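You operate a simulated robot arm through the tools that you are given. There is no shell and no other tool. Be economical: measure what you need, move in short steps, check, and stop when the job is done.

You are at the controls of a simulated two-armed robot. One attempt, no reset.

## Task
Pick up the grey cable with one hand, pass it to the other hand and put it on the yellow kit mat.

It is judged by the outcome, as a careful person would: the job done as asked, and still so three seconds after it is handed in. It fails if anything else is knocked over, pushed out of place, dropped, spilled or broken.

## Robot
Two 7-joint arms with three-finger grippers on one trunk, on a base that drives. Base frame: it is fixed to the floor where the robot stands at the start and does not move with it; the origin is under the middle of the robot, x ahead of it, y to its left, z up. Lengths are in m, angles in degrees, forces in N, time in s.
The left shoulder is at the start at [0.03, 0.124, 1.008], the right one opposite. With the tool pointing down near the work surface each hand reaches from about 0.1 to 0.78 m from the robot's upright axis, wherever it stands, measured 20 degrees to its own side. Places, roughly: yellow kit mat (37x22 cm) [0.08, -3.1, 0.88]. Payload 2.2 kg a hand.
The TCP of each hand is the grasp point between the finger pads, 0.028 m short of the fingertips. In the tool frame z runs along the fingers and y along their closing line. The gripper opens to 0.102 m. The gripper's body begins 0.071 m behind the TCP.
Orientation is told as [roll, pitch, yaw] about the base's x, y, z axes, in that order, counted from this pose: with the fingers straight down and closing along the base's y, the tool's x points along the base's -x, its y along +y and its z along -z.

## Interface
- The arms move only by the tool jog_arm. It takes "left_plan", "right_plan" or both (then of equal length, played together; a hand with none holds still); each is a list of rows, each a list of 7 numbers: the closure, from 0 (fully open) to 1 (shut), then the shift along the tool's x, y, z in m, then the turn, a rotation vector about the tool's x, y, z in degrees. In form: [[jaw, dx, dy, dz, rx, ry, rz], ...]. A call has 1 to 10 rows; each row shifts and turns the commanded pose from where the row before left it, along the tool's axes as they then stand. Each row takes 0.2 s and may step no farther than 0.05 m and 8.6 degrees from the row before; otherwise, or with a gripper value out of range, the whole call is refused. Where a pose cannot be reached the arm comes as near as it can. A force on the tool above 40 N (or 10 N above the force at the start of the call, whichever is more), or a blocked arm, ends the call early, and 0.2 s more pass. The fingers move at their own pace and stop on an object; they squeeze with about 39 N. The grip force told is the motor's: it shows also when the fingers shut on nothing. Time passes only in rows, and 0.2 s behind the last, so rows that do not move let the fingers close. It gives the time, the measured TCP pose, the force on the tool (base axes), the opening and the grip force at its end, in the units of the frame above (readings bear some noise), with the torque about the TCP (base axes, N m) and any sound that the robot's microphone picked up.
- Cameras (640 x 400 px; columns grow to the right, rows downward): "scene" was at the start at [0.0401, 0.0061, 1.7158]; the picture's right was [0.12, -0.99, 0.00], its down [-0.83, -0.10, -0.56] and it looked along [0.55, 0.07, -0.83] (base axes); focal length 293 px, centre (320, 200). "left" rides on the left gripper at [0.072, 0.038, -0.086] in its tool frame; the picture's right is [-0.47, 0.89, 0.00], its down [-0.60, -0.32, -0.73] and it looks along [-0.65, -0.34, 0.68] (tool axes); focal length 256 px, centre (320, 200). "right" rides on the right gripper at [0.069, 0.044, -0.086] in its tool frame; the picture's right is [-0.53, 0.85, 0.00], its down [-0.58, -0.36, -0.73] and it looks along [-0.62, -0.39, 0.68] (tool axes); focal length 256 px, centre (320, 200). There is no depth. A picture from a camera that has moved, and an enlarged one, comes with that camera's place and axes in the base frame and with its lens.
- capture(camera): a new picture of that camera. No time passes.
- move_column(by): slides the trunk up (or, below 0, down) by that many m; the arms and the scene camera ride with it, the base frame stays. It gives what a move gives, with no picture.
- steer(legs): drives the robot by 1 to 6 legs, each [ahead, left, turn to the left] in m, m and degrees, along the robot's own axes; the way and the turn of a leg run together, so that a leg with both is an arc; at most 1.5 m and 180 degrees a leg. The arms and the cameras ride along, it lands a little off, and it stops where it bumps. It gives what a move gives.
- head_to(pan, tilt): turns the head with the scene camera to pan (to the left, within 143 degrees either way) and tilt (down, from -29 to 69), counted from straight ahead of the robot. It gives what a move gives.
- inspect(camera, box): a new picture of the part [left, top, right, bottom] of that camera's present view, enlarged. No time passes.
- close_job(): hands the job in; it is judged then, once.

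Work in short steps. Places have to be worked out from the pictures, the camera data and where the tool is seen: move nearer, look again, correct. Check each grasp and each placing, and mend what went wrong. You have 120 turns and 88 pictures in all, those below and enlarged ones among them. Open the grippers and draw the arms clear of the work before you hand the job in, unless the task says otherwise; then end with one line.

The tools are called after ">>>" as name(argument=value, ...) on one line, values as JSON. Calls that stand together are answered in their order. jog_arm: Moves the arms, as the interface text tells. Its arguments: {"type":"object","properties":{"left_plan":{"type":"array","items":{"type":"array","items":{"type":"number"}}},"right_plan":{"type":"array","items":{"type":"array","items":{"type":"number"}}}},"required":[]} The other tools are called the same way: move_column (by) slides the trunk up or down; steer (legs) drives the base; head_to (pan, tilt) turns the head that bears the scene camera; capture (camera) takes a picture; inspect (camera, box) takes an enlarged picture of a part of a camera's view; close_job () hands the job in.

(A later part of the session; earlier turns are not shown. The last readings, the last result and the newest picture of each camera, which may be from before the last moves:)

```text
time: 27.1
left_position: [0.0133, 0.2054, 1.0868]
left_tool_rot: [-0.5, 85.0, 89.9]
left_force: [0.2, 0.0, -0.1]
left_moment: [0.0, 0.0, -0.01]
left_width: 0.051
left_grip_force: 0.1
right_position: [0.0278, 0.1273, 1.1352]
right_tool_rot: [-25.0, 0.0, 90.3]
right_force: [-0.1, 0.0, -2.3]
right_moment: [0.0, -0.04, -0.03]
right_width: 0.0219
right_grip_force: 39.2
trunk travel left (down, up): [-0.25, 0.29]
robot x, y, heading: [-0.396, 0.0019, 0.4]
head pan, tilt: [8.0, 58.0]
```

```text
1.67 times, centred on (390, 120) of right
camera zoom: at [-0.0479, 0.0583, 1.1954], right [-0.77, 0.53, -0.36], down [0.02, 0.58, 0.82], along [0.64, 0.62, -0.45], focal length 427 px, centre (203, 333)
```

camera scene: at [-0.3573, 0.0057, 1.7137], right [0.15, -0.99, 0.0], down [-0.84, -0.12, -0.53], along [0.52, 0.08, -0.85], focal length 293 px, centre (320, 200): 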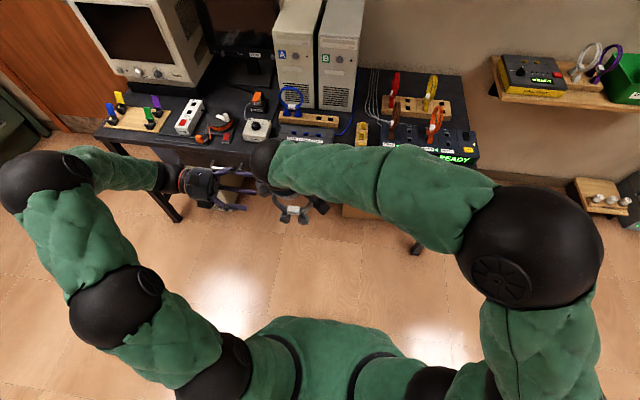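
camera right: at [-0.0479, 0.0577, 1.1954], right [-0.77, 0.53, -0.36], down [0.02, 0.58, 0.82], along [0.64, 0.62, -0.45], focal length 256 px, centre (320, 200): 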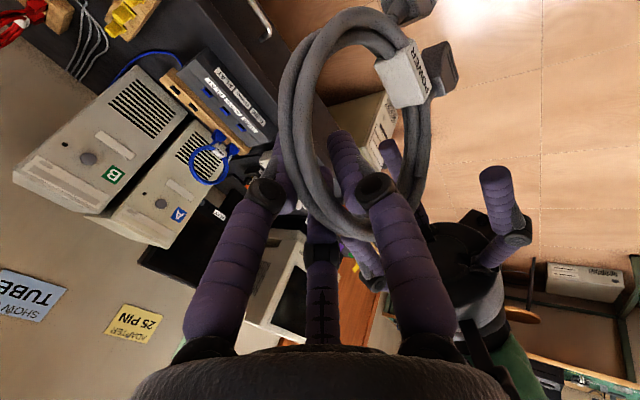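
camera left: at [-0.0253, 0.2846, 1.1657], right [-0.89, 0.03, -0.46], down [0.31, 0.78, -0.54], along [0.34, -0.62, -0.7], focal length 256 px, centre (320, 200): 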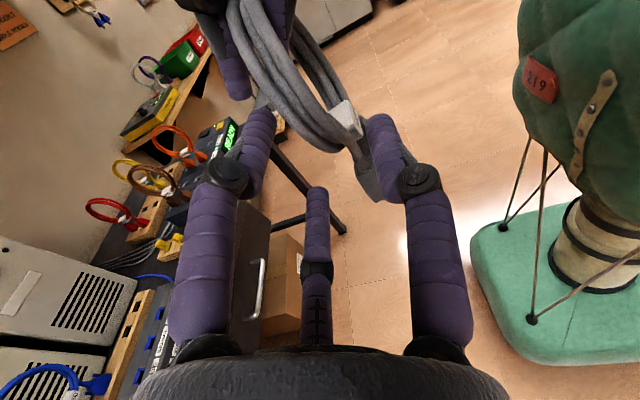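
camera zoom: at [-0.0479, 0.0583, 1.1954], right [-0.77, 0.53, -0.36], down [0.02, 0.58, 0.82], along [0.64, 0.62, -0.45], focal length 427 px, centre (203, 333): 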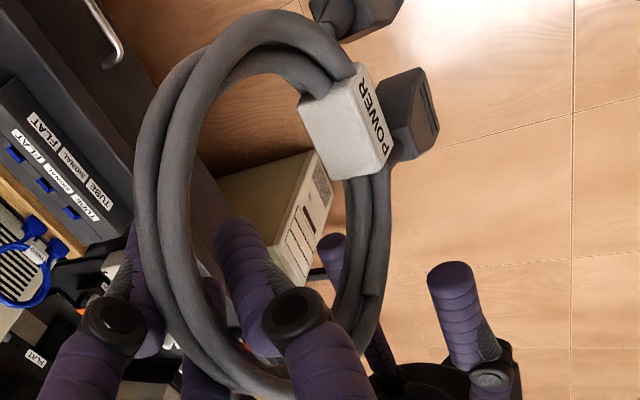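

Aligned: the ring's left side passes between the narrowed fingers, below the right hand's fingertips. I advance again.

>>> jog_arm(left_plan=[[0.5, 0, 0, 0.014, 0, 0, 0], [0.5, 0, 0, 0.013, 0, 0, 0], [0.5, 0, 0, 0.011, 0, 0, 0]])

>>> capture(camera="left")

>>> inspect(camera="right", box=[230, 0, 550, 240])

```text
time: 27.9
left_position: [0.0112, 0.1675, 1.0829]
left_tool_rot: [-0.5, 85.0, 89.9]
left_force: [-0.4, 0.1, -0.1]
left_moment: [0.0, 0.0, 0.01]
left_width: 0.051
left_grip_force: 0.1
right_position: [0.0291, 0.1279, 1.1358]
right_tool_rot: [-25.0, 0.0, 90.4]
right_force: [0.2, 0.3, -1.8]
right_moment: [0.01, -0.04, 0.0]
right_width: 0.0221
right_grip_force: 38.8
trunk travel left (down, up): [-0.25, 0.29]
robot x, y, heading: [-0.3941, 0.0032, 0.4]
head pan, tilt: [8.0, 58.0]
```

```text
47 pictures are left
camera left: at [-0.0265, 0.2467, 1.1622], right [-0.89, 0.03, -0.46], down [0.31, 0.78, -0.54], along [0.34, -0.62, -0.7], focal length 256 px, centre (320, 200)
```

left: 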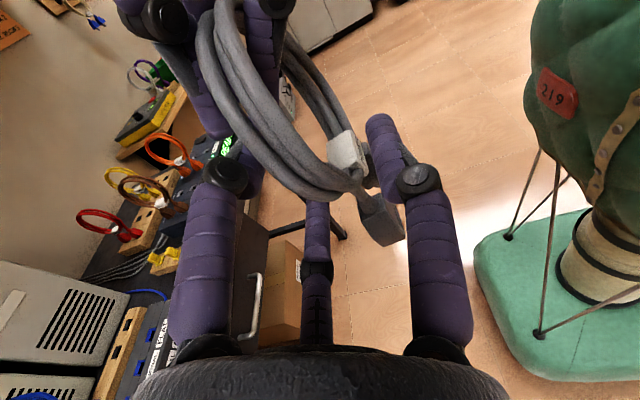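

```text
1.67 times, centred on (390, 120) of right
camera zoom: at [-0.0476, 0.0581, 1.1953], right [-0.77, 0.53, -0.36], down [0.02, 0.58, 0.82], along [0.64, 0.62, -0.45], focal length 427 px, centre (203, 333)
```

zoom: 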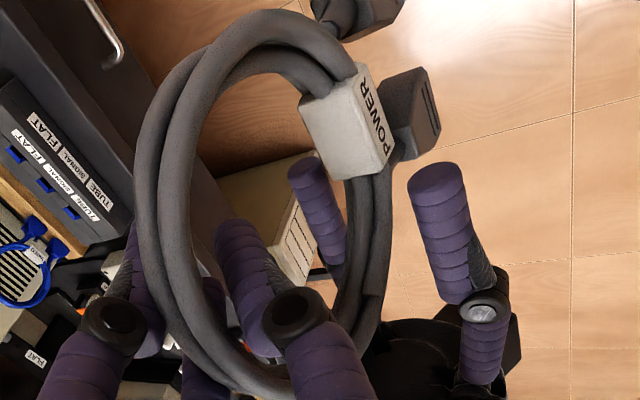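

Tube lies between the left fingers with no contact force. I close the left hand on it.

>>> jog_arm(left_plan=[[0.65, 0, 0, 0, 0, 0, 0], [0.8, 0, 0, 0, 0, 0, 0], [1, 0, 0, 0, 0, 0, 0], [1, 0, 0, 0, 0, 0, 0]])

>>> capture(camera="left")

>>> inspect(camera="right", box=[230, 0, 550, 240])

```text
time: 28.9
left_position: [0.0121, 0.1677, 1.0834]
left_tool_rot: [-0.3, 85.1, 90.3]
left_force: [11.8, -5.5, 6.2]
left_moment: [-0.16, 1.01, -0.17]
left_width: 0.027
left_grip_force: 39.1
right_position: [0.0286, 0.1275, 1.1337]
right_tool_rot: [-24.9, 0.1, 90.5]
right_force: [-13.3, 5.6, -8.0]
right_moment: [0.2, -0.47, 0.55]
right_width: 0.0221
right_grip_force: 39.0
trunk travel left (down, up): [-0.25, 0.29]
robot x, y, heading: [-0.3955, 0.0012, 0.4]
head pan, tilt: [8.0, 58.0]
```

```text
45 pictures are left
camera left: at [-0.026, 0.2472, 1.1625], right [-0.89, 0.03, -0.46], down [0.31, 0.78, -0.54], along [0.35, -0.62, -0.7], focal length 256 px, centre (320, 200)
```

left: 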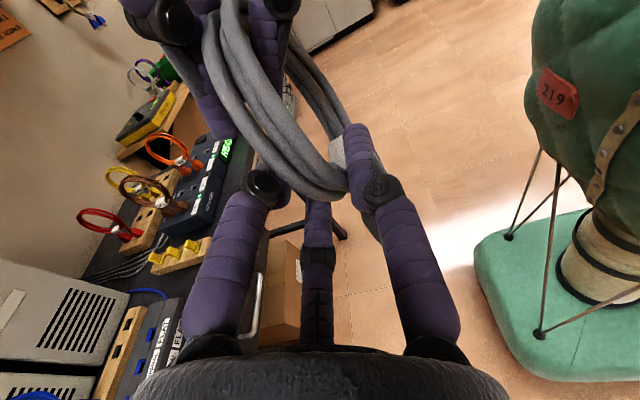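

```text
1.67 times, centred on (390, 120) of right
camera zoom: at [-0.0482, 0.0586, 1.1945], right [-0.77, 0.53, -0.36], down [0.02, 0.58, 0.82], along [0.64, 0.62, -0.46], focal length 427 px, centre (203, 333)
```

zoom: 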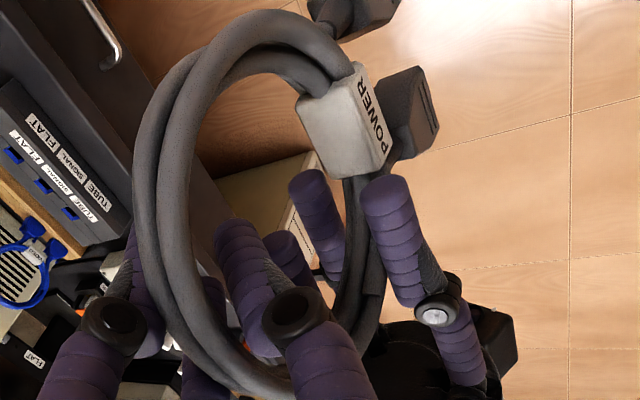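

Left grips at 2.7 cm width with 39 N. I open the right hand partway to release.

>>> jog_arm(left_plan=[[1, 0, 0, 0, 0, 0, 0], [1, 0, 0, 0, 0, 0, 0], [1, 0, 0, 0, 0, 0, 0]], right_plan=[[0.7, 0, 0, 0, 0, 0, 0], [0.5, 0, 0, 0, 0, 0, 0], [0.45, 0, 0, 0, 0, 0, 0]])

>>> capture(camera="left")

>>> capture(camera="right")

```text
time: 29.7
left_position: [0.0118, 0.1681, 1.0845]
left_tool_rot: [-0.1, 85.0, 90.3]
left_force: [0.3, 1.0, 0.0]
left_moment: [0.07, 0.0, 0.03]
left_width: 0.0236
left_grip_force: 38.7
right_position: [0.0284, 0.1289, 1.1355]
right_tool_rot: [-25.0, 0.1, 90.3]
right_force: [1.0, 0.4, -0.4]
right_moment: [0.03, 0.0, 0.0]
right_width: 0.0558
right_grip_force: 0.1
trunk travel left (down, up): [-0.25, 0.29]
robot x, y, heading: [-0.3933, -0.004, 0.4]
head pan, tilt: [8.0, 58.0]
```

```text
43 pictures are left
camera left: at [-0.0265, 0.2471, 1.1621], right [-0.89, 0.03, -0.46], down [0.31, 0.78, -0.54], along [0.34, -0.62, -0.7], focal length 256 px, centre (320, 200)
```

left: 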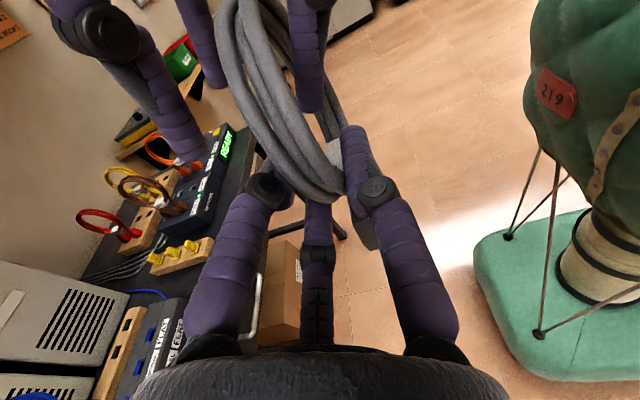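

```text
42 pictures are left
camera right: at [-0.0475, 0.0583, 1.1954], right [-0.77, 0.53, -0.36], down [0.02, 0.58, 0.82], along [0.64, 0.62, -0.45], focal length 256 px, centre (320, 200)
```

right: 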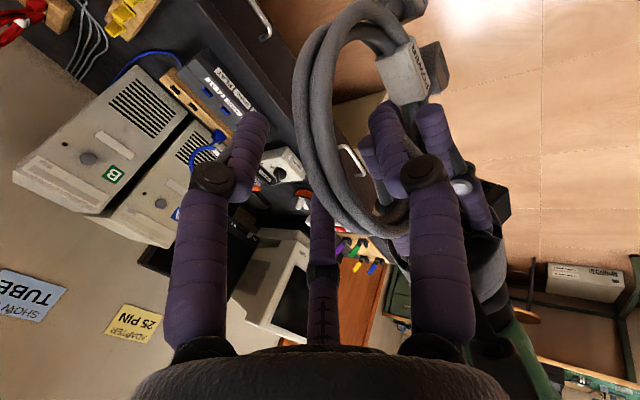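

The left hand now holds it alone. I withdraw the right hand straight back along its fingers, and up.

>>> jog_arm(right_plan=[[0.45, 0, 0, -0.02, 0, 0, 0], [0.45, 0, 0, -0.03, 0, 0, 0], [0.45, 0, 0, -0.04, 0, 0, 0], [0.45, 0.03, 0, -0.03, 0, 0, 0], [0.45, 0.045, 0, 0, 0, 0, 0], [0.45, 0.045, 0, 0, 0, 0, 0], [0.45, 0.045, 0, 0, 0, 0, 0], [0.45, 0.045, 0, 0, 0, 0, 0]])

>>> capture(camera="left")

>>> capture(camera="scene")

```text
time: 31.5
left_position: [0.0114, 0.1684, 1.0835]
left_tool_rot: [-0.5, 85.0, 89.9]
left_force: [0.7, -0.8, -0.9]
left_moment: [0.09, -0.04, 0.03]
left_width: 0.0234
left_grip_force: 38.6
right_position: [-0.0218, -0.0841, 1.245]
right_tool_rot: [-25.0, 0.0, 90.4]
right_force: [-1.1, -1.0, 0.4]
right_moment: [0.01, 0.01, 0.02]
right_width: 0.056
right_grip_force: 0.1
trunk travel left (down, up): [-0.25, 0.29]
robot x, y, heading: [-0.3943, -0.0024, 0.2]
head pan, tilt: [8.0, 58.0]
```

```text
41 pictures are left
camera left: at [-0.0271, 0.2463, 1.1626], right [-0.89, 0.03, -0.46], down [0.31, 0.78, -0.54], along [0.34, -0.62, -0.7], focal length 256 px, centre (320, 200)
```

left: 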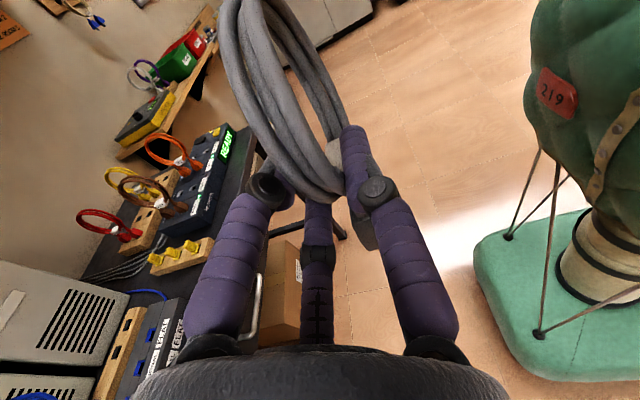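

```text
40 pictures are left
camera scene: at [-0.3577, 0.0049, 1.7137], right [0.15, -0.99, 0.0], down [-0.84, -0.12, -0.53], along [0.52, 0.08, -0.85], focal length 293 px, centre (320, 200)
```

scene: 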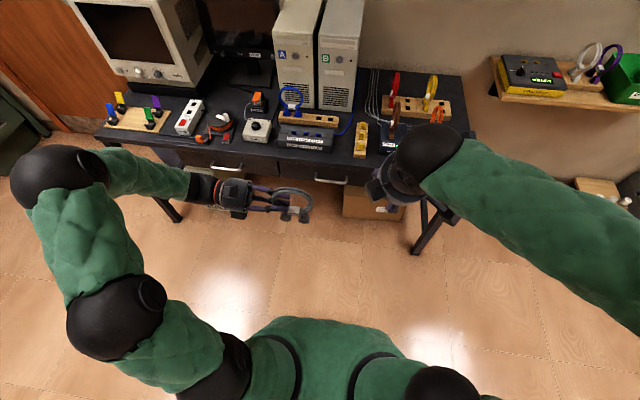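

Handover done. I turn right 90° and drive toward the cabinet, then look.

>>> steer(legs=[[0, 0, -90], [1.2, 0.1, 0]])

>>> head_to(pan=10, tilt=30)

>>> capture(camera="scene")

```text
time: 41.3
left_position: [-0.1175, -1.5712, 1.0827]
left_tool_rot: [0.1, 85.0, 0.8]
left_force: [0.3, -0.4, 0.3]
left_moment: [0.02, -0.09, 0.03]
left_width: 0.0225
left_grip_force: 39.0
right_position: [-0.3683, -1.5395, 1.2441]
right_tool_rot: [-25.1, 0.0, 0.8]
right_force: [-1.0, -0.9, 0.3]
right_moment: [0.0, 0.01, -0.03]
right_width: 0.0562
right_grip_force: 0.2
trunk travel left (down, up): [-0.25, 0.29]
robot x, y, heading: [-0.2876, -1.1646, -89.4]
head pan, tilt: [8.0, 58.0]
```

```text
time: 42.2
left_position: [-0.1163, -1.5715, 1.0822]
left_tool_rot: [-0.2, 85.0, 0.6]
left_force: [-0.2, -0.4, -0.8]
left_moment: [-0.01, -0.04, 0.0]
left_width: 0.0225
left_grip_force: 38.9
right_position: [-0.3678, -1.5389, 1.2448]
right_tool_rot: [-25.0, 0.0, 0.8]
right_force: [-1.2, -0.7, 0.5]
right_moment: [-0.03, 0.01, 0.01]
right_width: 0.0562
right_grip_force: 0.2
trunk travel left (down, up): [-0.25, 0.29]
robot x, y, heading: [-0.2891, -1.1682, -89.1]
head pan, tilt: [10.0, 30.0]
```

```text
39 pictures are left
camera scene: at [-0.2724, -1.2271, 1.7533], right [-0.98, -0.19, 0.0], down [-0.09, 0.49, -0.87], along [0.16, -0.85, -0.5], focal length 293 px, centre (320, 200)
```

scene: 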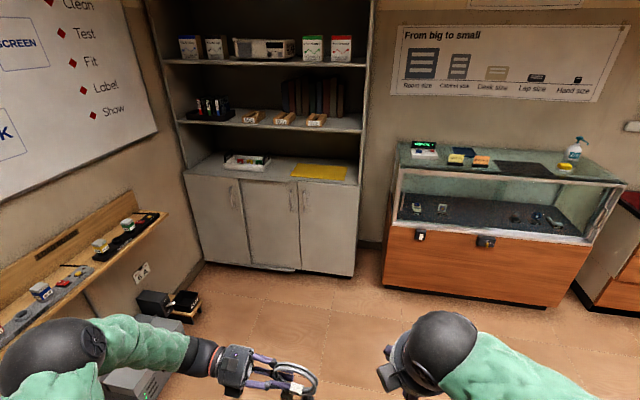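

Mat centre measures about (0.086, −3.1), with the cabinet's front edge at y≈−2.9 and shelf ~0.35 m above. I drive nearer, leaving room to reorient the left arm.

>>> steer(legs=[[0.95, 0.2, -0.6]])

>>> capture(camera="left")

```text
time: 47.2
left_position: [0.0785, -2.5178, 1.0833]
left_tool_rot: [0.1, 85.0, -0.1]
left_force: [0.3, -0.3, -0.1]
left_moment: [-0.06, -0.04, 0.0]
left_width: 0.0226
left_grip_force: 38.5
right_position: [-0.1717, -2.4813, 1.2444]
right_tool_rot: [-25.0, 0.0, -0.2]
right_force: [-0.1, -0.1, -0.6]
right_moment: [0.06, -0.01, 0.01]
right_width: 0.0559
right_grip_force: 0.1
trunk travel left (down, up): [-0.25, 0.29]
robot x, y, heading: [-0.0868, -2.111, -90.0]
head pan, tilt: [10.0, 30.0]
```

```text
38 pictures are left
camera left: at [0.1591, -2.4798, 1.162], right [0.04, 0.89, -0.46], down [0.78, -0.32, -0.54], along [-0.62, -0.34, -0.7], focal length 256 px, centre (320, 200)
```

left: 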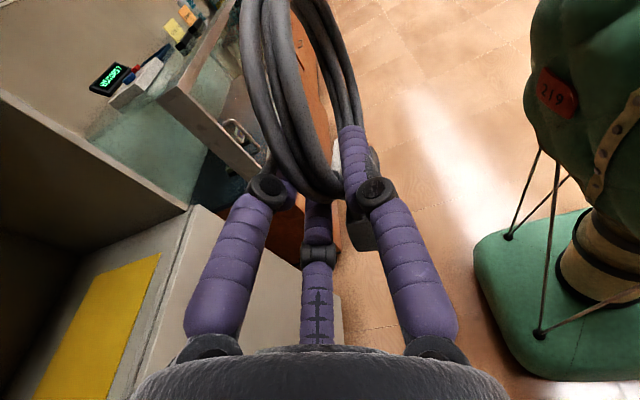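

Next I reorient the left hand: fingers back to pointing down, then tilt them forward so the ring lies nearly flat.

>>> jog_arm(left_plan=[[1, 0, 0, 0, 0, -8.5, 0], [1, 0, 0, 0, 0, -8.5, 0], [1, 0, 0, 0, 0, -8.5, 0], [1, 0, 0, 0, 0, -8.5, 0], [1, 0, 0, 0, 0, -8.5, 0], [1, 0, 0, 0, 0, -8.5, 0], [1, 0, 0, 0, 0, -8.5, 0], [1, 0, 0, 0, 0, -8.5, 0], [1, 0, 0, 0, 0, -8.5, 0], [1, 0, 0, 0, 0, -8.5, 0]])

>>> jog_arm(left_plan=[[1, 0, 0, 0, 8.5, 0, 0], [1, 0, 0, 0, 8.5, 0, 0], [1, 0, 0, 0, 8.5, 0, 0], [1, 0, 0, 0, 8.5, 0, 0], [1, 0, 0, 0, 8.5, 0, 0], [1, 0, 0, 0, 7.5, 0, 0]])

>>> head_to(pan=10, tilt=50)

>>> capture(camera="scene")

>>> capture(camera="left")

```text
time: 49.4
left_position: [0.0783, -2.5192, 1.0836]
left_tool_rot: [-0.1, -0.2, -0.1]
left_force: [-0.1, -0.4, 0.0]
left_moment: [-0.03, -0.04, -0.02]
left_width: 0.022
left_grip_force: 38.9
right_position: [-0.1724, -2.4812, 1.2443]
right_tool_rot: [-25.1, 0.0, -0.3]
right_force: [0.1, 0.6, 0.0]
right_moment: [0.03, -0.01, 0.03]
right_width: 0.0558
right_grip_force: 0.0
trunk travel left (down, up): [-0.25, 0.29]
robot x, y, heading: [-0.0852, -2.1067, -90.1]
head pan, tilt: [10.0, 30.0]
```

```text
time: 50.8
left_position: [0.079, -2.518, 1.0839]
left_tool_rot: [-50.1, 0.0, -0.3]
left_force: [-0.3, -0.4, 0.2]
left_moment: [-0.02, -0.03, -0.03]
left_width: 0.0222
left_grip_force: 38.9
right_position: [-0.1713, -2.481, 1.2446]
right_tool_rot: [-25.1, -0.1, -0.2]
right_force: [-0.4, 0.6, 0.6]
right_moment: [-0.02, 0.02, -0.03]
right_width: 0.056
right_grip_force: 0.1
trunk travel left (down, up): [-0.25, 0.29]
robot x, y, heading: [-0.0874, -2.1094, -90.1]
head pan, tilt: [10.0, 30.0]
```

```text
time: 51.6
left_position: [0.0783, -2.5173, 1.0824]
left_tool_rot: [-50.0, 0.0, -0.2]
left_force: [-0.2, 0.3, -0.1]
left_moment: [0.04, -0.02, -0.04]
left_width: 0.0219
left_grip_force: 38.7
right_position: [-0.1715, -2.4814, 1.2447]
right_tool_rot: [-25.0, 0.1, -0.2]
right_force: [-0.4, -0.3, 0.4]
right_moment: [0.0, 0.01, -0.02]
right_width: 0.0562
right_grip_force: 0.1
trunk travel left (down, up): [-0.25, 0.29]
robot x, y, heading: [-0.0875, -2.1099, -90.4]
head pan, tilt: [10.0, 50.0]
```

```text
37 pictures are left
camera scene: at [-0.0734, -2.1572, 1.724], right [-0.99, -0.17, 0.0], down [-0.13, 0.75, -0.64], along [0.11, -0.63, -0.77], focal length 293 px, centre (320, 200)
```

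scene: 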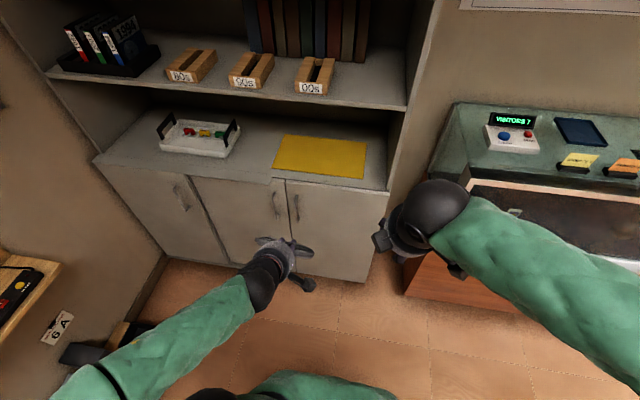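

```text
36 pictures are left
camera left: at [0.0072, -2.4269, 1.1082], right [0.47, 0.57, -0.68], down [0.61, 0.35, 0.71], along [0.64, -0.74, -0.18], focal length 256 px, centre (320, 200)
```

left: 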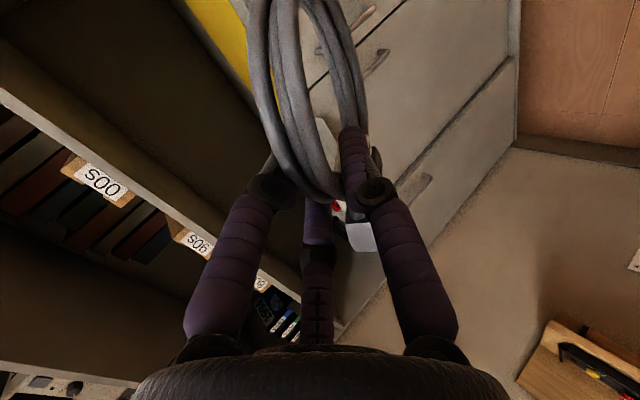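

The hand pose is good. I pull the right hand back a bit, then drive 0.33 m closer to the cabinet.

>>> jog_arm(right_plan=[[0.45, 0, 0.04, -0.02, 0, 0, 0], [0.45, 0, 0.04, -0.02, 0, 0, 0]])

>>> steer(legs=[[0.33, 0, 0.3]])

>>> head_to(pan=10, tilt=58)

>>> capture(camera="scene")

>>> capture(camera="left")

```text
time: 52.2
left_position: [0.0787, -2.519, 1.0824]
left_tool_rot: [-50.0, 0.0, 0.0]
left_force: [-1.3, 0.4, 0.2]
left_moment: [0.03, -0.03, 0.01]
left_width: 0.0221
left_grip_force: 38.8
right_position: [-0.1703, -2.3938, 1.2439]
right_tool_rot: [-25.0, 0.0, -0.2]
right_force: [0.0, -0.4, -0.8]
right_moment: [0.0, -0.04, -0.01]
right_width: 0.0561
right_grip_force: 0.0
trunk travel left (down, up): [-0.25, 0.29]
robot x, y, heading: [-0.0864, -2.1079, -90.2]
head pan, tilt: [10.0, 50.0]
```

```text
time: 54.4
left_position: [0.0837, -2.8509, 1.082]
left_tool_rot: [-50.1, 0.0, 0.3]
left_force: [0.1, -0.6, 0.0]
left_moment: [0.01, -0.03, -0.04]
left_width: 0.0218
left_grip_force: 38.5
right_position: [-0.1669, -2.728, 1.246]
right_tool_rot: [-24.9, 0.0, 0.3]
right_force: [-1.1, -0.6, -0.1]
right_moment: [0.01, -0.02, 0.01]
right_width: 0.0561
right_grip_force: 0.0
trunk travel left (down, up): [-0.25, 0.29]
robot x, y, heading: [-0.0824, -2.4414, -89.6]
head pan, tilt: [10.0, 50.0]
```

```text
time: 55.1
left_position: [0.0817, -2.8481, 1.0836]
left_tool_rot: [-50.1, 0.0, 0.3]
left_force: [0.3, 0.4, 0.0]
left_moment: [0.04, 0.01, 0.03]
left_width: 0.0218
left_grip_force: 39.2
right_position: [-0.1672, -2.7272, 1.2447]
right_tool_rot: [-25.0, 0.1, 0.3]
right_force: [-0.3, -0.1, -0.1]
right_moment: [-0.04, 0.02, 0.01]
right_width: 0.056
right_grip_force: 0.0
trunk travel left (down, up): [-0.25, 0.29]
robot x, y, heading: [-0.0835, -2.4409, -89.9]
head pan, tilt: [10.0, 58.0]
```

```text
35 pictures are left
camera scene: at [-0.074, -2.4821, 1.7138], right [-0.98, -0.18, 0.0], down [-0.15, 0.83, -0.53], along [0.1, -0.52, -0.85], focal length 293 px, centre (320, 200)
```

scene: 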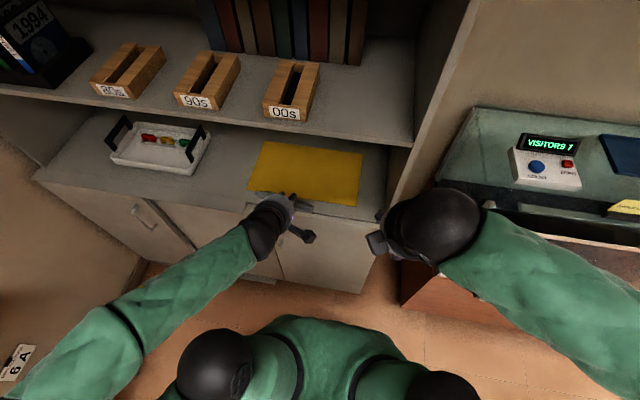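

```text
34 pictures are left
camera left: at [0.0105, -2.7592, 1.1086], right [0.46, 0.57, -0.68], down [0.6, 0.36, 0.71], along [0.65, -0.74, -0.18], focal length 256 px, centre (320, 200)
```

left: 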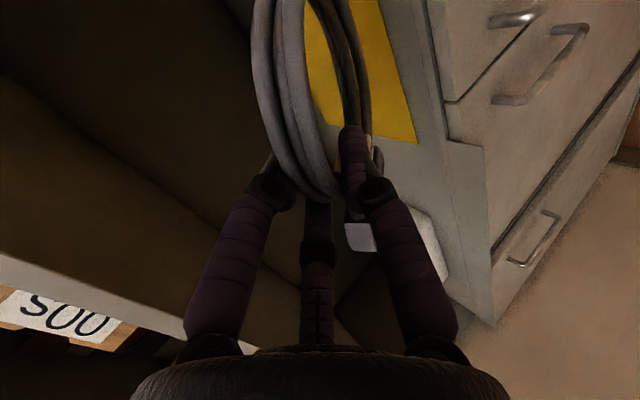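

The mat centre recomputes to (0.089, −3.09), z≈0.88. I move the left hand in over the mat under the shelf to z≈0.98, and check.

>>> jog_arm(left_plan=[[1, -0.0036, -0.0103, 0.0442, 0, 0, 0], [1, -0.0036, -0.0103, 0.0442, 0, 0, 0], [1, -0.0036, -0.0103, 0.0442, 0, 0, 0], [1, -0.0036, -0.0103, 0.0442, 0, 0, 0], [1, -0.0036, -0.0103, 0.0442, 0, 0, 0]])

>>> capture(camera="scene")

>>> capture(camera="left")

```text
time: 56.3
left_position: [0.1102, -3.0575, 1.0081]
left_tool_rot: [-49.6, -0.1, 0.4]
left_force: [0.3, -0.3, -0.2]
left_moment: [0.07, 0.0, -0.01]
left_width: 0.0218
left_grip_force: 39.3
left hand out of reach, approached as far as the arm can: row 2, 3, 4
right_position: [-0.1676, -2.7304, 1.2459]
right_tool_rot: [-24.8, 0.0, 0.3]
right_force: [0.0, -0.5, 0.2]
right_moment: [0.03, -0.04, -0.04]
right_width: 0.0561
right_grip_force: 0.1
trunk travel left (down, up): [-0.25, 0.29]
robot x, y, heading: [-0.0866, -2.4418, -89.5]
head pan, tilt: [10.0, 58.0]
```

```text
33 pictures are left
camera scene: at [-0.0738, -2.4847, 1.7136], right [-0.98, -0.18, 0.0], down [-0.15, 0.83, -0.53], along [0.1, -0.52, -0.85], focal length 293 px, centre (320, 200)
```

scene: 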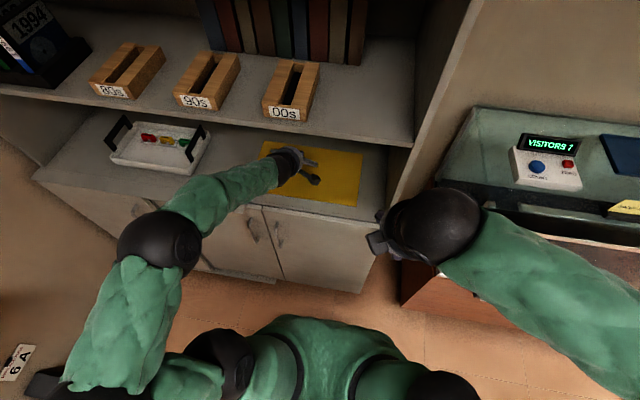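

```text
32 pictures are left
camera left: at [0.0383, -2.9689, 1.0346], right [0.46, 0.58, -0.67], down [0.6, 0.35, 0.71], along [0.65, -0.74, -0.18], focal length 256 px, centre (320, 200)
```

left: 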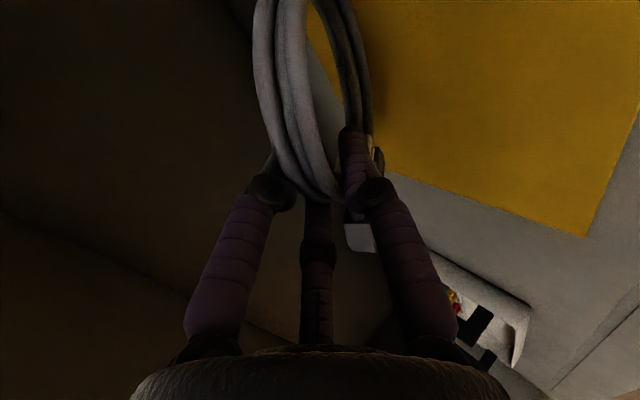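

The hand is over the mat at z≈1.01. I lower the trunk 4 cm, a straight descent, and check.

>>> move_column(by=-0.04)

>>> inspect(camera="scene", box=[220, 110, 400, 222])

>>> capture(camera="left")

```text
time: 57.2
left_position: [0.1111, -3.0583, 0.9692]
left_tool_rot: [-49.8, 0.0, 0.3]
left_force: [0.1, 0.1, 0.2]
left_moment: [0.07, 0.0, 0.02]
left_width: 0.0217
left_grip_force: 38.6
right_position: [-0.1676, -2.7288, 1.2058]
right_tool_rot: [-25.0, 0.0, 0.3]
right_force: [0.7, 0.0, -0.4]
right_moment: [0.01, 0.01, 0.0]
right_width: 0.0562
right_grip_force: 0.1
trunk travel left (down, up): [-0.21, 0.33]
robot x, y, heading: [-0.0812, -2.4421, -89.6]
head pan, tilt: [10.0, 58.0]
```

```text
3.56 times, centred on (310, 166) of scene
camera zoom: at [-0.074, -2.4827, 1.6738], right [-0.98, -0.18, 0.0], down [-0.15, 0.83, -0.53], along [0.09, -0.52, -0.85], focal length 1041 px, centre (356, 321)
```

zoom: 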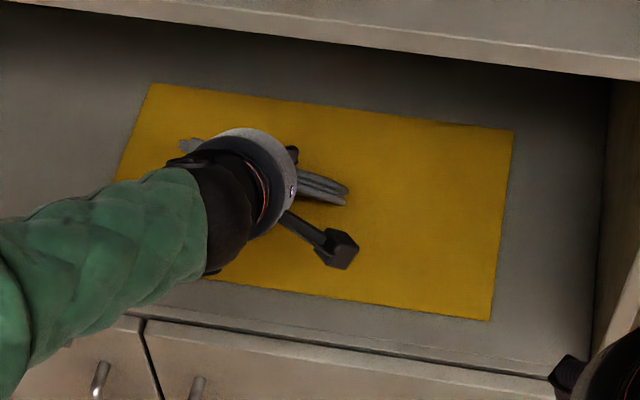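

```text
30 pictures are left
camera left: at [0.0381, -2.9675, 0.9961], right [0.46, 0.57, -0.68], down [0.6, 0.36, 0.71], along [0.65, -0.74, -0.18], focal length 256 px, centre (320, 200)
```

left: 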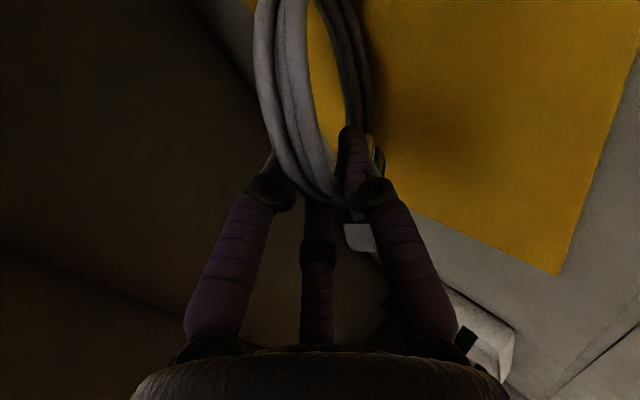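

Cable sits a bit left on the mat (plugs near its left edge). I shift 4 cm right, then lower a little more.

>>> jog_arm(left_plan=[[1, 0.02, 0, 0, 0, 0, 0], [1, 0.02, 0, 0, 0, 0, 0]])

>>> move_column(by=-0.02)

>>> inspect(camera="scene", box=[220, 110, 400, 222])

>>> inspect(camera="left", box=[200, 0, 480, 260])

```text
time: 57.8
left_position: [0.0699, -3.0588, 0.9708]
left_tool_rot: [-49.2, 0.0, 0.2]
left_force: [-0.6, 0.3, -0.8]
left_moment: [0.03, 0.03, -0.02]
left_width: 0.0218
left_grip_force: 39.0
left hand out of reach, approached as far as the arm can: row 2
right_position: [-0.1665, -2.7281, 1.2044]
right_tool_rot: [-25.1, 0.0, 0.3]
right_force: [0.4, -0.2, -0.2]
right_moment: [0.0, -0.03, 0.01]
right_width: 0.0561
right_grip_force: 0.1
trunk travel left (down, up): [-0.21, 0.33]
robot x, y, heading: [-0.0844, -2.4407, -89.7]
head pan, tilt: [10.0, 58.0]
```

```text
time: 58.4
left_position: [0.0702, -3.0637, 0.9661]
left_tool_rot: [-50.7, 0.2, 0.2]
left_force: [-3.6, 7.7, 18.3]
left_moment: [0.1, 0.83, -0.4]
left_width: 0.0215
left_grip_force: 39.0
right_position: [-0.1674, -2.7268, 1.1853]
right_tool_rot: [-25.0, 0.1, 0.3]
right_force: [0.5, -0.5, 0.2]
right_moment: [0.07, 0.01, -0.01]
right_width: 0.0559
right_grip_force: 0.0
trunk travel left (down, up): [-0.19, 0.35]
robot x, y, heading: [-0.0857, -2.4417, -89.6]
head pan, tilt: [10.0, 58.0]
stopped: the force on the tool passed its limit at 42 N (the readings are from after the stop); the commanded pose is now the measured one
```

```text
3.56 times, centred on (310, 166) of scene
camera zoom: at [-0.0749, -2.4804, 1.6532], right [-0.98, -0.18, 0.0], down [-0.15, 0.83, -0.53], along [0.1, -0.52, -0.85], focal length 1041 px, centre (356, 321)
```

zoom: 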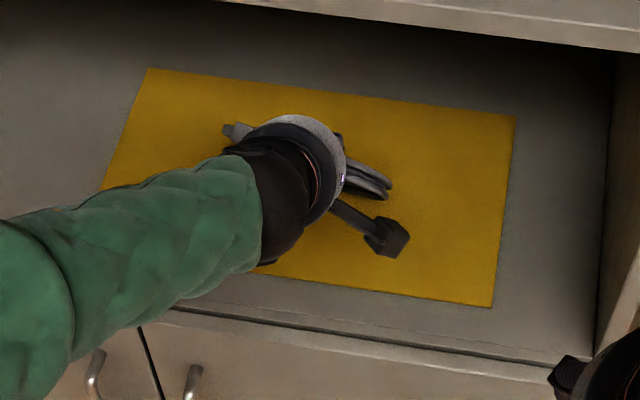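

```text
1.54 times, centred on (340, 130) of left
camera zoom: at [-0.0016, -2.9735, 0.9914], right [0.46, 0.56, -0.69], down [0.61, 0.37, 0.71], along [0.65, -0.74, -0.17], focal length 394 px, centre (289, 308)
```

zoom: 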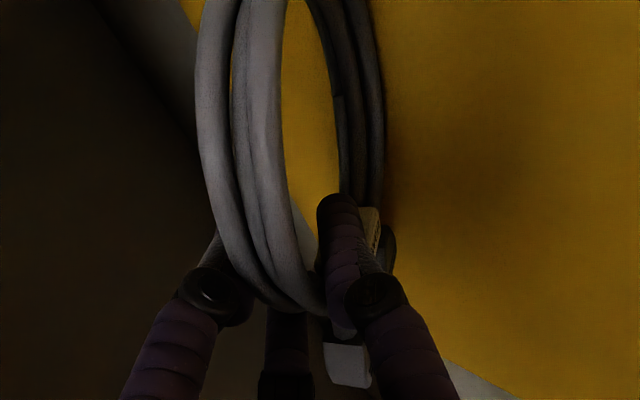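

The cable touched down: most likely the plug side, which hangs lower on the left. I raise 1.5 cm and roll the hand 15° to level the ring.

>>> jog_arm(left_plan=[[1, 0, -0.0115, -0.0096, 0, 0, 0], [1, 0, -0.005, -0.004, 0, 0, 0], [1, 0, 0, 0, 0, 0, 7.5], [1, 0, 0, 0, 0, 0, 7.5]])

>>> inspect(camera="left", box=[200, 0, 480, 260])

>>> capture(camera="right")

```text
time: 59.4
left_position: [0.0703, -3.0634, 0.9821]
left_tool_rot: [-49.1, -11.5, -9.5]
left_force: [-0.7, -0.8, 0.3]
left_moment: [0.03, 0.04, -0.01]
left_width: 0.0213
left_grip_force: 39.1
right_position: [-0.1669, -2.728, 1.1843]
right_tool_rot: [-24.9, 0.0, 0.3]
right_force: [-0.1, 0.1, -0.4]
right_moment: [0.01, -0.02, -0.02]
right_width: 0.0562
right_grip_force: 0.0
trunk travel left (down, up): [-0.19, 0.35]
robot x, y, heading: [-0.0853, -2.4418, -89.5]
head pan, tilt: [10.0, 58.0]
```

```text
1.54 times, centred on (340, 130) of left
camera zoom: at [0.0115, -2.9618, 0.9942], right [0.68, 0.47, -0.56], down [0.5, 0.27, 0.82], along [0.54, -0.84, -0.06], focal length 394 px, centre (289, 308)
```

zoom: 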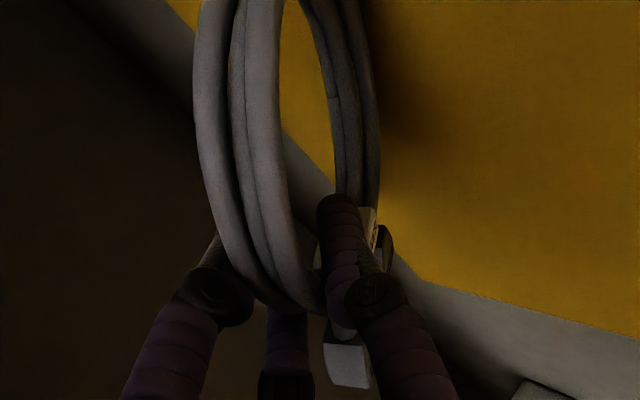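

```text
26 pictures are left
camera right: at [-0.2371, -2.6517, 1.2445], right [0.53, 0.77, -0.36], down [0.58, -0.02, 0.82], along [0.62, -0.64, -0.45], focal length 256 px, centre (320, 200)
```

right: 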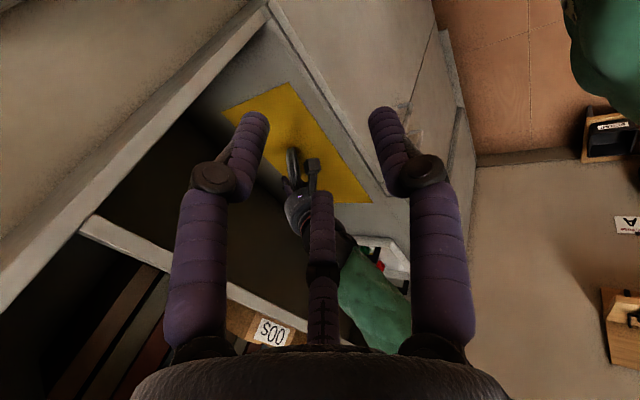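

The right camera gives a good side view; I zoom on the hand and cable.

>>> inspect(camera="right", box=[220, 80, 380, 240])

```text
2.50 times, centred on (300, 160) of right
camera zoom: at [-0.2371, -2.6517, 1.2445], right [0.53, 0.77, -0.36], down [0.58, -0.02, 0.82], along [0.62, -0.64, -0.45], focal length 640 px, centre (370, 300)
```

zoom: 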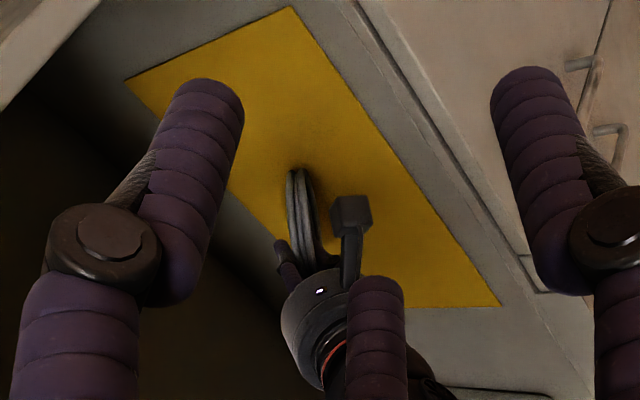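

I lower in small steps with the hand rolled, watching force.

>>> jog_arm(left_plan=[[1, 0.0012, 0.0044, 0.0039, 0, 0, 0], [1, 0.0012, 0.0044, 0.0039, 0, 0, 0], [1, 0.0012, 0.0044, 0.0039, 0, 0, 0], [1, 0, 0, 0, 0, 0, 0]])

```text
time: 60.4
left_position: [0.0715, -3.0629, 0.9689]
left_tool_rot: [-49.6, -11.4, -9.3]
left_force: [-1.2, 6.2, 19.0]
left_moment: [0.05, 0.58, -0.25]
left_width: 0.0213
left_grip_force: 39.3
right_position: [-0.1665, -2.7263, 1.185]
right_tool_rot: [-25.1, 0.0, 0.3]
right_force: [0.4, 0.7, -0.5]
right_moment: [0.0, -0.02, -0.01]
right_width: 0.0562
right_grip_force: 0.1
trunk travel left (down, up): [-0.19, 0.35]
robot x, y, heading: [-0.0866, -2.4434, -89.7]
head pan, tilt: [10.0, 58.0]
```

Torque says the ring's far edge is what touches the mat now. I back off slightly, undo half the roll, and flatten the hand's tilt to ~24° while following down.

>>> jog_arm(left_plan=[[1, -0.001, -0.0044, -0.0039, 0, 0, -5], [1, 0, 0, 0, 0, 0, -3], [1, 0, 0.004, 0.003, 8, 0, 0], [1, 0, 0.006, 0.003, 8, 0, 0], [1, 0, 0.005, 0.002, 0, 0, 0]])

>>> inspect(camera="right", box=[220, 80, 380, 240])

```text
time: 61.6
left_position: [0.0736, -3.0698, 0.9746]
left_tool_rot: [-52.9, -5.3, -4.5]
left_force: [0.2, -0.2, 0.4]
left_moment: [0.07, -0.01, 0.0]
left_width: 0.0213
left_grip_force: 38.7
left hand out of reach, approached as far as the arm can: row 3, 4
right_position: [-0.1661, -2.7268, 1.1845]
right_tool_rot: [-25.0, -0.1, 0.3]
right_force: [-0.5, -0.5, 0.2]
right_moment: [0.0, -0.03, 0.05]
right_width: 0.0561
right_grip_force: 0.0
trunk travel left (down, up): [-0.19, 0.35]
robot x, y, heading: [-0.0844, -2.4416, -89.6]
head pan, tilt: [10.0, 58.0]
```

```text
2.50 times, centred on (300, 160) of right
camera zoom: at [-0.237, -2.6517, 1.2445], right [0.53, 0.77, -0.36], down [0.58, -0.02, 0.82], along [0.62, -0.64, -0.45], focal length 640 px, centre (370, 300)
```

zoom: 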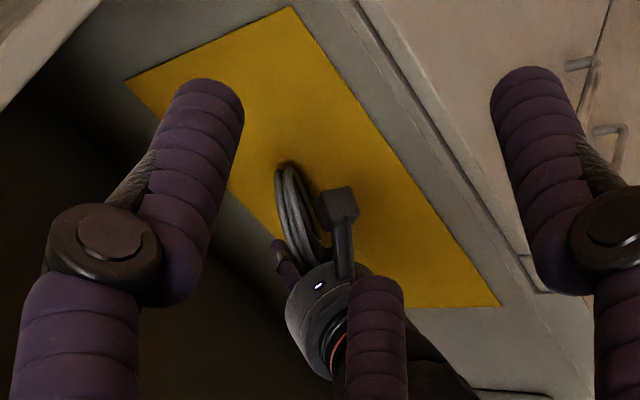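

The wrist can't flatten further, which is acceptable. I lower gently until the far edge just touches.

>>> jog_arm(left_plan=[[1, 0, 0.0035, 0.003, 0, 0, 0], [1, 0, 0, 0, 0, 0, 0]])

```text
time: 62.2
left_position: [0.0741, -3.0702, 0.9716]
left_tool_rot: [-52.7, -5.3, -4.5]
left_force: [1.0, 0.0, -0.5]
left_moment: [0.01, 0.0, -0.03]
left_width: 0.0213
left_grip_force: 38.9
left hand out of reach, approached as far as the arm can: row 1
right_position: [-0.1668, -2.7276, 1.1842]
right_tool_rot: [-25.0, 0.1, 0.3]
right_force: [0.3, 0.6, 0.0]
right_moment: [-0.03, 0.0, 0.0]
right_width: 0.0561
right_grip_force: 0.0
trunk travel left (down, up): [-0.19, 0.35]
robot x, y, heading: [-0.0875, -2.4406, -89.7]
head pan, tilt: [10.0, 58.0]
```

I use the trunk for the last descent, in 6 mm steps.

>>> move_column(by=-0.006)

>>> move_column(by=-0.006)

```text
time: 62.8
left_position: [0.0749, -3.0722, 0.9664]
left_tool_rot: [-52.8, -5.3, -4.5]
left_force: [-0.4, 0.0, -0.7]
left_moment: [-0.03, 0.07, -0.01]
left_width: 0.0212
left_grip_force: 38.4
right_position: [-0.1666, -2.7276, 1.1781]
right_tool_rot: [-25.0, 0.1, 0.3]
right_force: [-0.2, -0.2, 0.2]
right_moment: [-0.01, -0.02, -0.05]
right_width: 0.056
right_grip_force: 0.2
trunk travel left (down, up): [-0.184, 0.356]
robot x, y, heading: [-0.0867, -2.4407, -89.8]
head pan, tilt: [10.0, 58.0]
```

```text
time: 63.3
left_position: [0.0743, -3.0712, 0.9659]
left_tool_rot: [-53.3, -5.3, -4.4]
left_force: [-1.7, 9.9, 21.8]
left_moment: [0.08, 0.61, -0.25]
left_width: 0.0214
left_grip_force: 38.8
right_position: [-0.1667, -2.7256, 1.1732]
right_tool_rot: [-25.1, 0.0, 0.2]
right_force: [-0.5, -0.5, -0.1]
right_moment: [0.0, 0.0, 0.0]
right_width: 0.0562
right_grip_force: 0.0
trunk travel left (down, up): [-0.178, 0.362]
robot x, y, heading: [-0.0849, -2.4436, -89.4]
head pan, tilt: [10.0, 58.0]
```

The far edge is touching (22 N). I ease up 4 mm, then look before opening.

>>> move_column(by=0.004)

>>> inspect(camera="scene", box=[220, 90, 400, 202])

>>> inspect(camera="right", box=[220, 80, 380, 240])

```text
time: 63.8
left_position: [0.0761, -3.0707, 0.9665]
left_tool_rot: [-52.9, -5.2, -4.4]
left_force: [2.5, 4.8, 16.3]
left_moment: [-0.16, 0.22, -0.07]
left_width: 0.0216
left_grip_force: 39.1
right_position: [-0.1669, -2.725, 1.177]
right_tool_rot: [-25.1, -0.1, 0.2]
right_force: [0.4, 0.0, -0.3]
right_moment: [0.01, -0.02, 0.02]
right_width: 0.056
right_grip_force: 0.0
trunk travel left (down, up): [-0.182, 0.358]
robot x, y, heading: [-0.0858, -2.4413, -89.7]
head pan, tilt: [10.0, 58.0]
```

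```text
3.56 times, centred on (310, 146) of scene
camera zoom: at [-0.0743, -2.4799, 1.6453], right [-0.98, -0.18, 0.0], down [-0.15, 0.83, -0.53], along [0.1, -0.52, -0.85], focal length 1041 px, centre (356, 392)
```

zoom: 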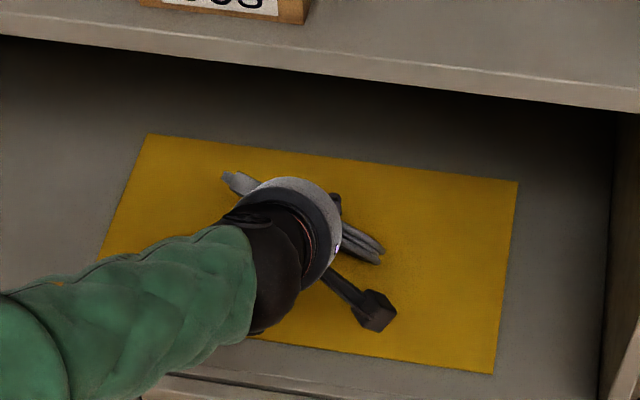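

```text
2.50 times, centred on (300, 160) of right
camera zoom: at [-0.2372, -2.65, 1.2369], right [0.53, 0.77, -0.36], down [0.58, -0.02, 0.82], along [0.62, -0.64, -0.45], focal length 640 px, centre (370, 300)
```

zoom: 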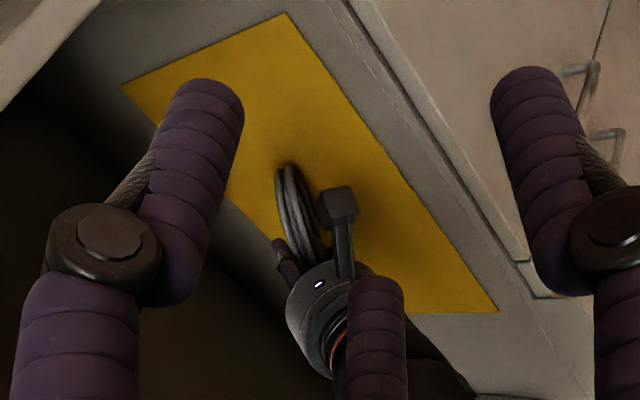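

The cable is well inside the mat and touching it. I open slowly.

>>> jog_arm(left_plan=[[0.78, 0, 0, 0, 0, 0, 0], [0.72, 0, 0, 0, 0, 0, 0], [0.66, 0, 0, 0, 0, 0, 0], [0.6, 0, 0, 0, 0, 0, 0], [0.5, 0, 0, 0, 0, 0, 0]])

>>> inspect(camera="left", box=[200, 0, 480, 260])

>>> inspect(camera="right", box=[220, 80, 380, 240])

```text
time: 65.0
left_position: [0.074, -3.0704, 0.9652]
left_tool_rot: [-52.9, -5.4, -4.7]
left_force: [0.6, 0.8, -0.5]
left_moment: [0.0, 0.02, 0.04]
left_width: 0.0517
left_grip_force: 0.8
right_position: [-0.1665, -2.728, 1.1776]
right_tool_rot: [-25.0, 0.0, 0.3]
right_force: [0.0, 0.1, 0.6]
right_moment: [-0.03, -0.03, 0.0]
right_width: 0.0561
right_grip_force: 0.1
trunk travel left (down, up): [-0.182, 0.358]
robot x, y, heading: [-0.088, -2.4399, -89.8]
head pan, tilt: [10.0, 58.0]
```

```text
1.54 times, centred on (340, 130) of left
camera zoom: at [0.0079, -2.974, 0.9794], right [0.57, 0.49, -0.66], down [0.57, 0.35, 0.75], along [0.6, -0.8, -0.08], focal length 394 px, centre (289, 308)
```

zoom: 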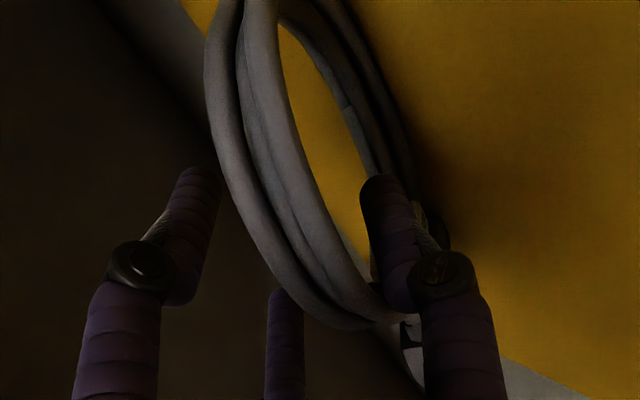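

```text
2.50 times, centred on (300, 160) of right
camera zoom: at [-0.2371, -2.6516, 1.2366], right [0.53, 0.77, -0.36], down [0.58, -0.02, 0.82], along [0.62, -0.64, -0.45], focal length 640 px, centre (370, 300)
```

zoom: 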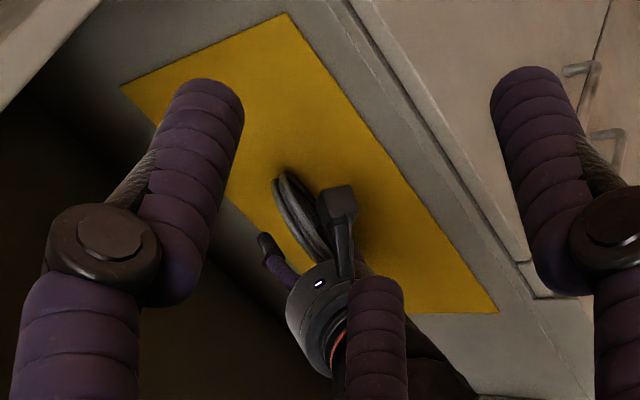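

The ring rests on the lower finger. Before withdrawing I remove the leftover (unreached) tilt command so the fingertips don't lift the ring.

>>> jog_arm(left_plan=[[0.5, 0, 0, 0, -6, 0, 0], [0.5, 0, 0, 0, -6, 0, 0]])

```text
time: 65.6
left_position: [0.0753, -3.0695, 0.9646]
left_tool_rot: [-40.6, -5.3, -4.5]
left_force: [-0.7, 0.4, 0.2]
left_moment: [-0.04, -0.02, 0.01]
left_width: 0.0513
left_grip_force: 0.4
right_position: [-0.1677, -2.7278, 1.1764]
right_tool_rot: [-25.0, 0.0, 0.3]
right_force: [0.0, 0.5, -0.4]
right_moment: [0.0, 0.01, -0.02]
right_width: 0.0562
right_grip_force: 0.1
trunk travel left (down, up): [-0.182, 0.358]
robot x, y, heading: [-0.0874, -2.4435, -89.6]
head pan, tilt: [10.0, 58.0]
```

The tilt followed, now ~49° down. I lower the trunk 2.5 cm so the ring settles closer to the mat.

>>> move_column(by=-0.025)

>>> inspect(camera="left", box=[200, 0, 480, 260])

```text
time: 66.3
left_position: [0.0739, -3.071, 0.9398]
left_tool_rot: [-40.8, -5.3, -4.4]
left_force: [-0.5, -0.2, -0.4]
left_moment: [-0.02, 0.02, -0.02]
left_width: 0.0511
left_grip_force: 0.3
right_position: [-0.1665, -2.7273, 1.1516]
right_tool_rot: [-25.0, 0.0, 0.3]
right_force: [-0.3, -0.4, 0.2]
right_moment: [0.03, 0.0, 0.0]
right_width: 0.0562
right_grip_force: 0.1
trunk travel left (down, up): [-0.157, 0.383]
robot x, y, heading: [-0.0837, -2.4374, -89.8]
head pan, tilt: [10.0, 58.0]
```

```text
1.54 times, centred on (340, 130) of left
camera zoom: at [0.0061, -2.9804, 0.9731], right [0.57, 0.63, -0.53], down [0.55, 0.19, 0.81], along [0.61, -0.75, -0.23], focal length 394 px, centre (289, 308)
```

zoom: 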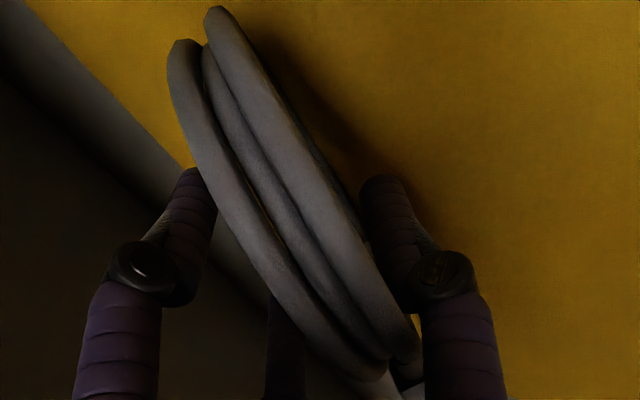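

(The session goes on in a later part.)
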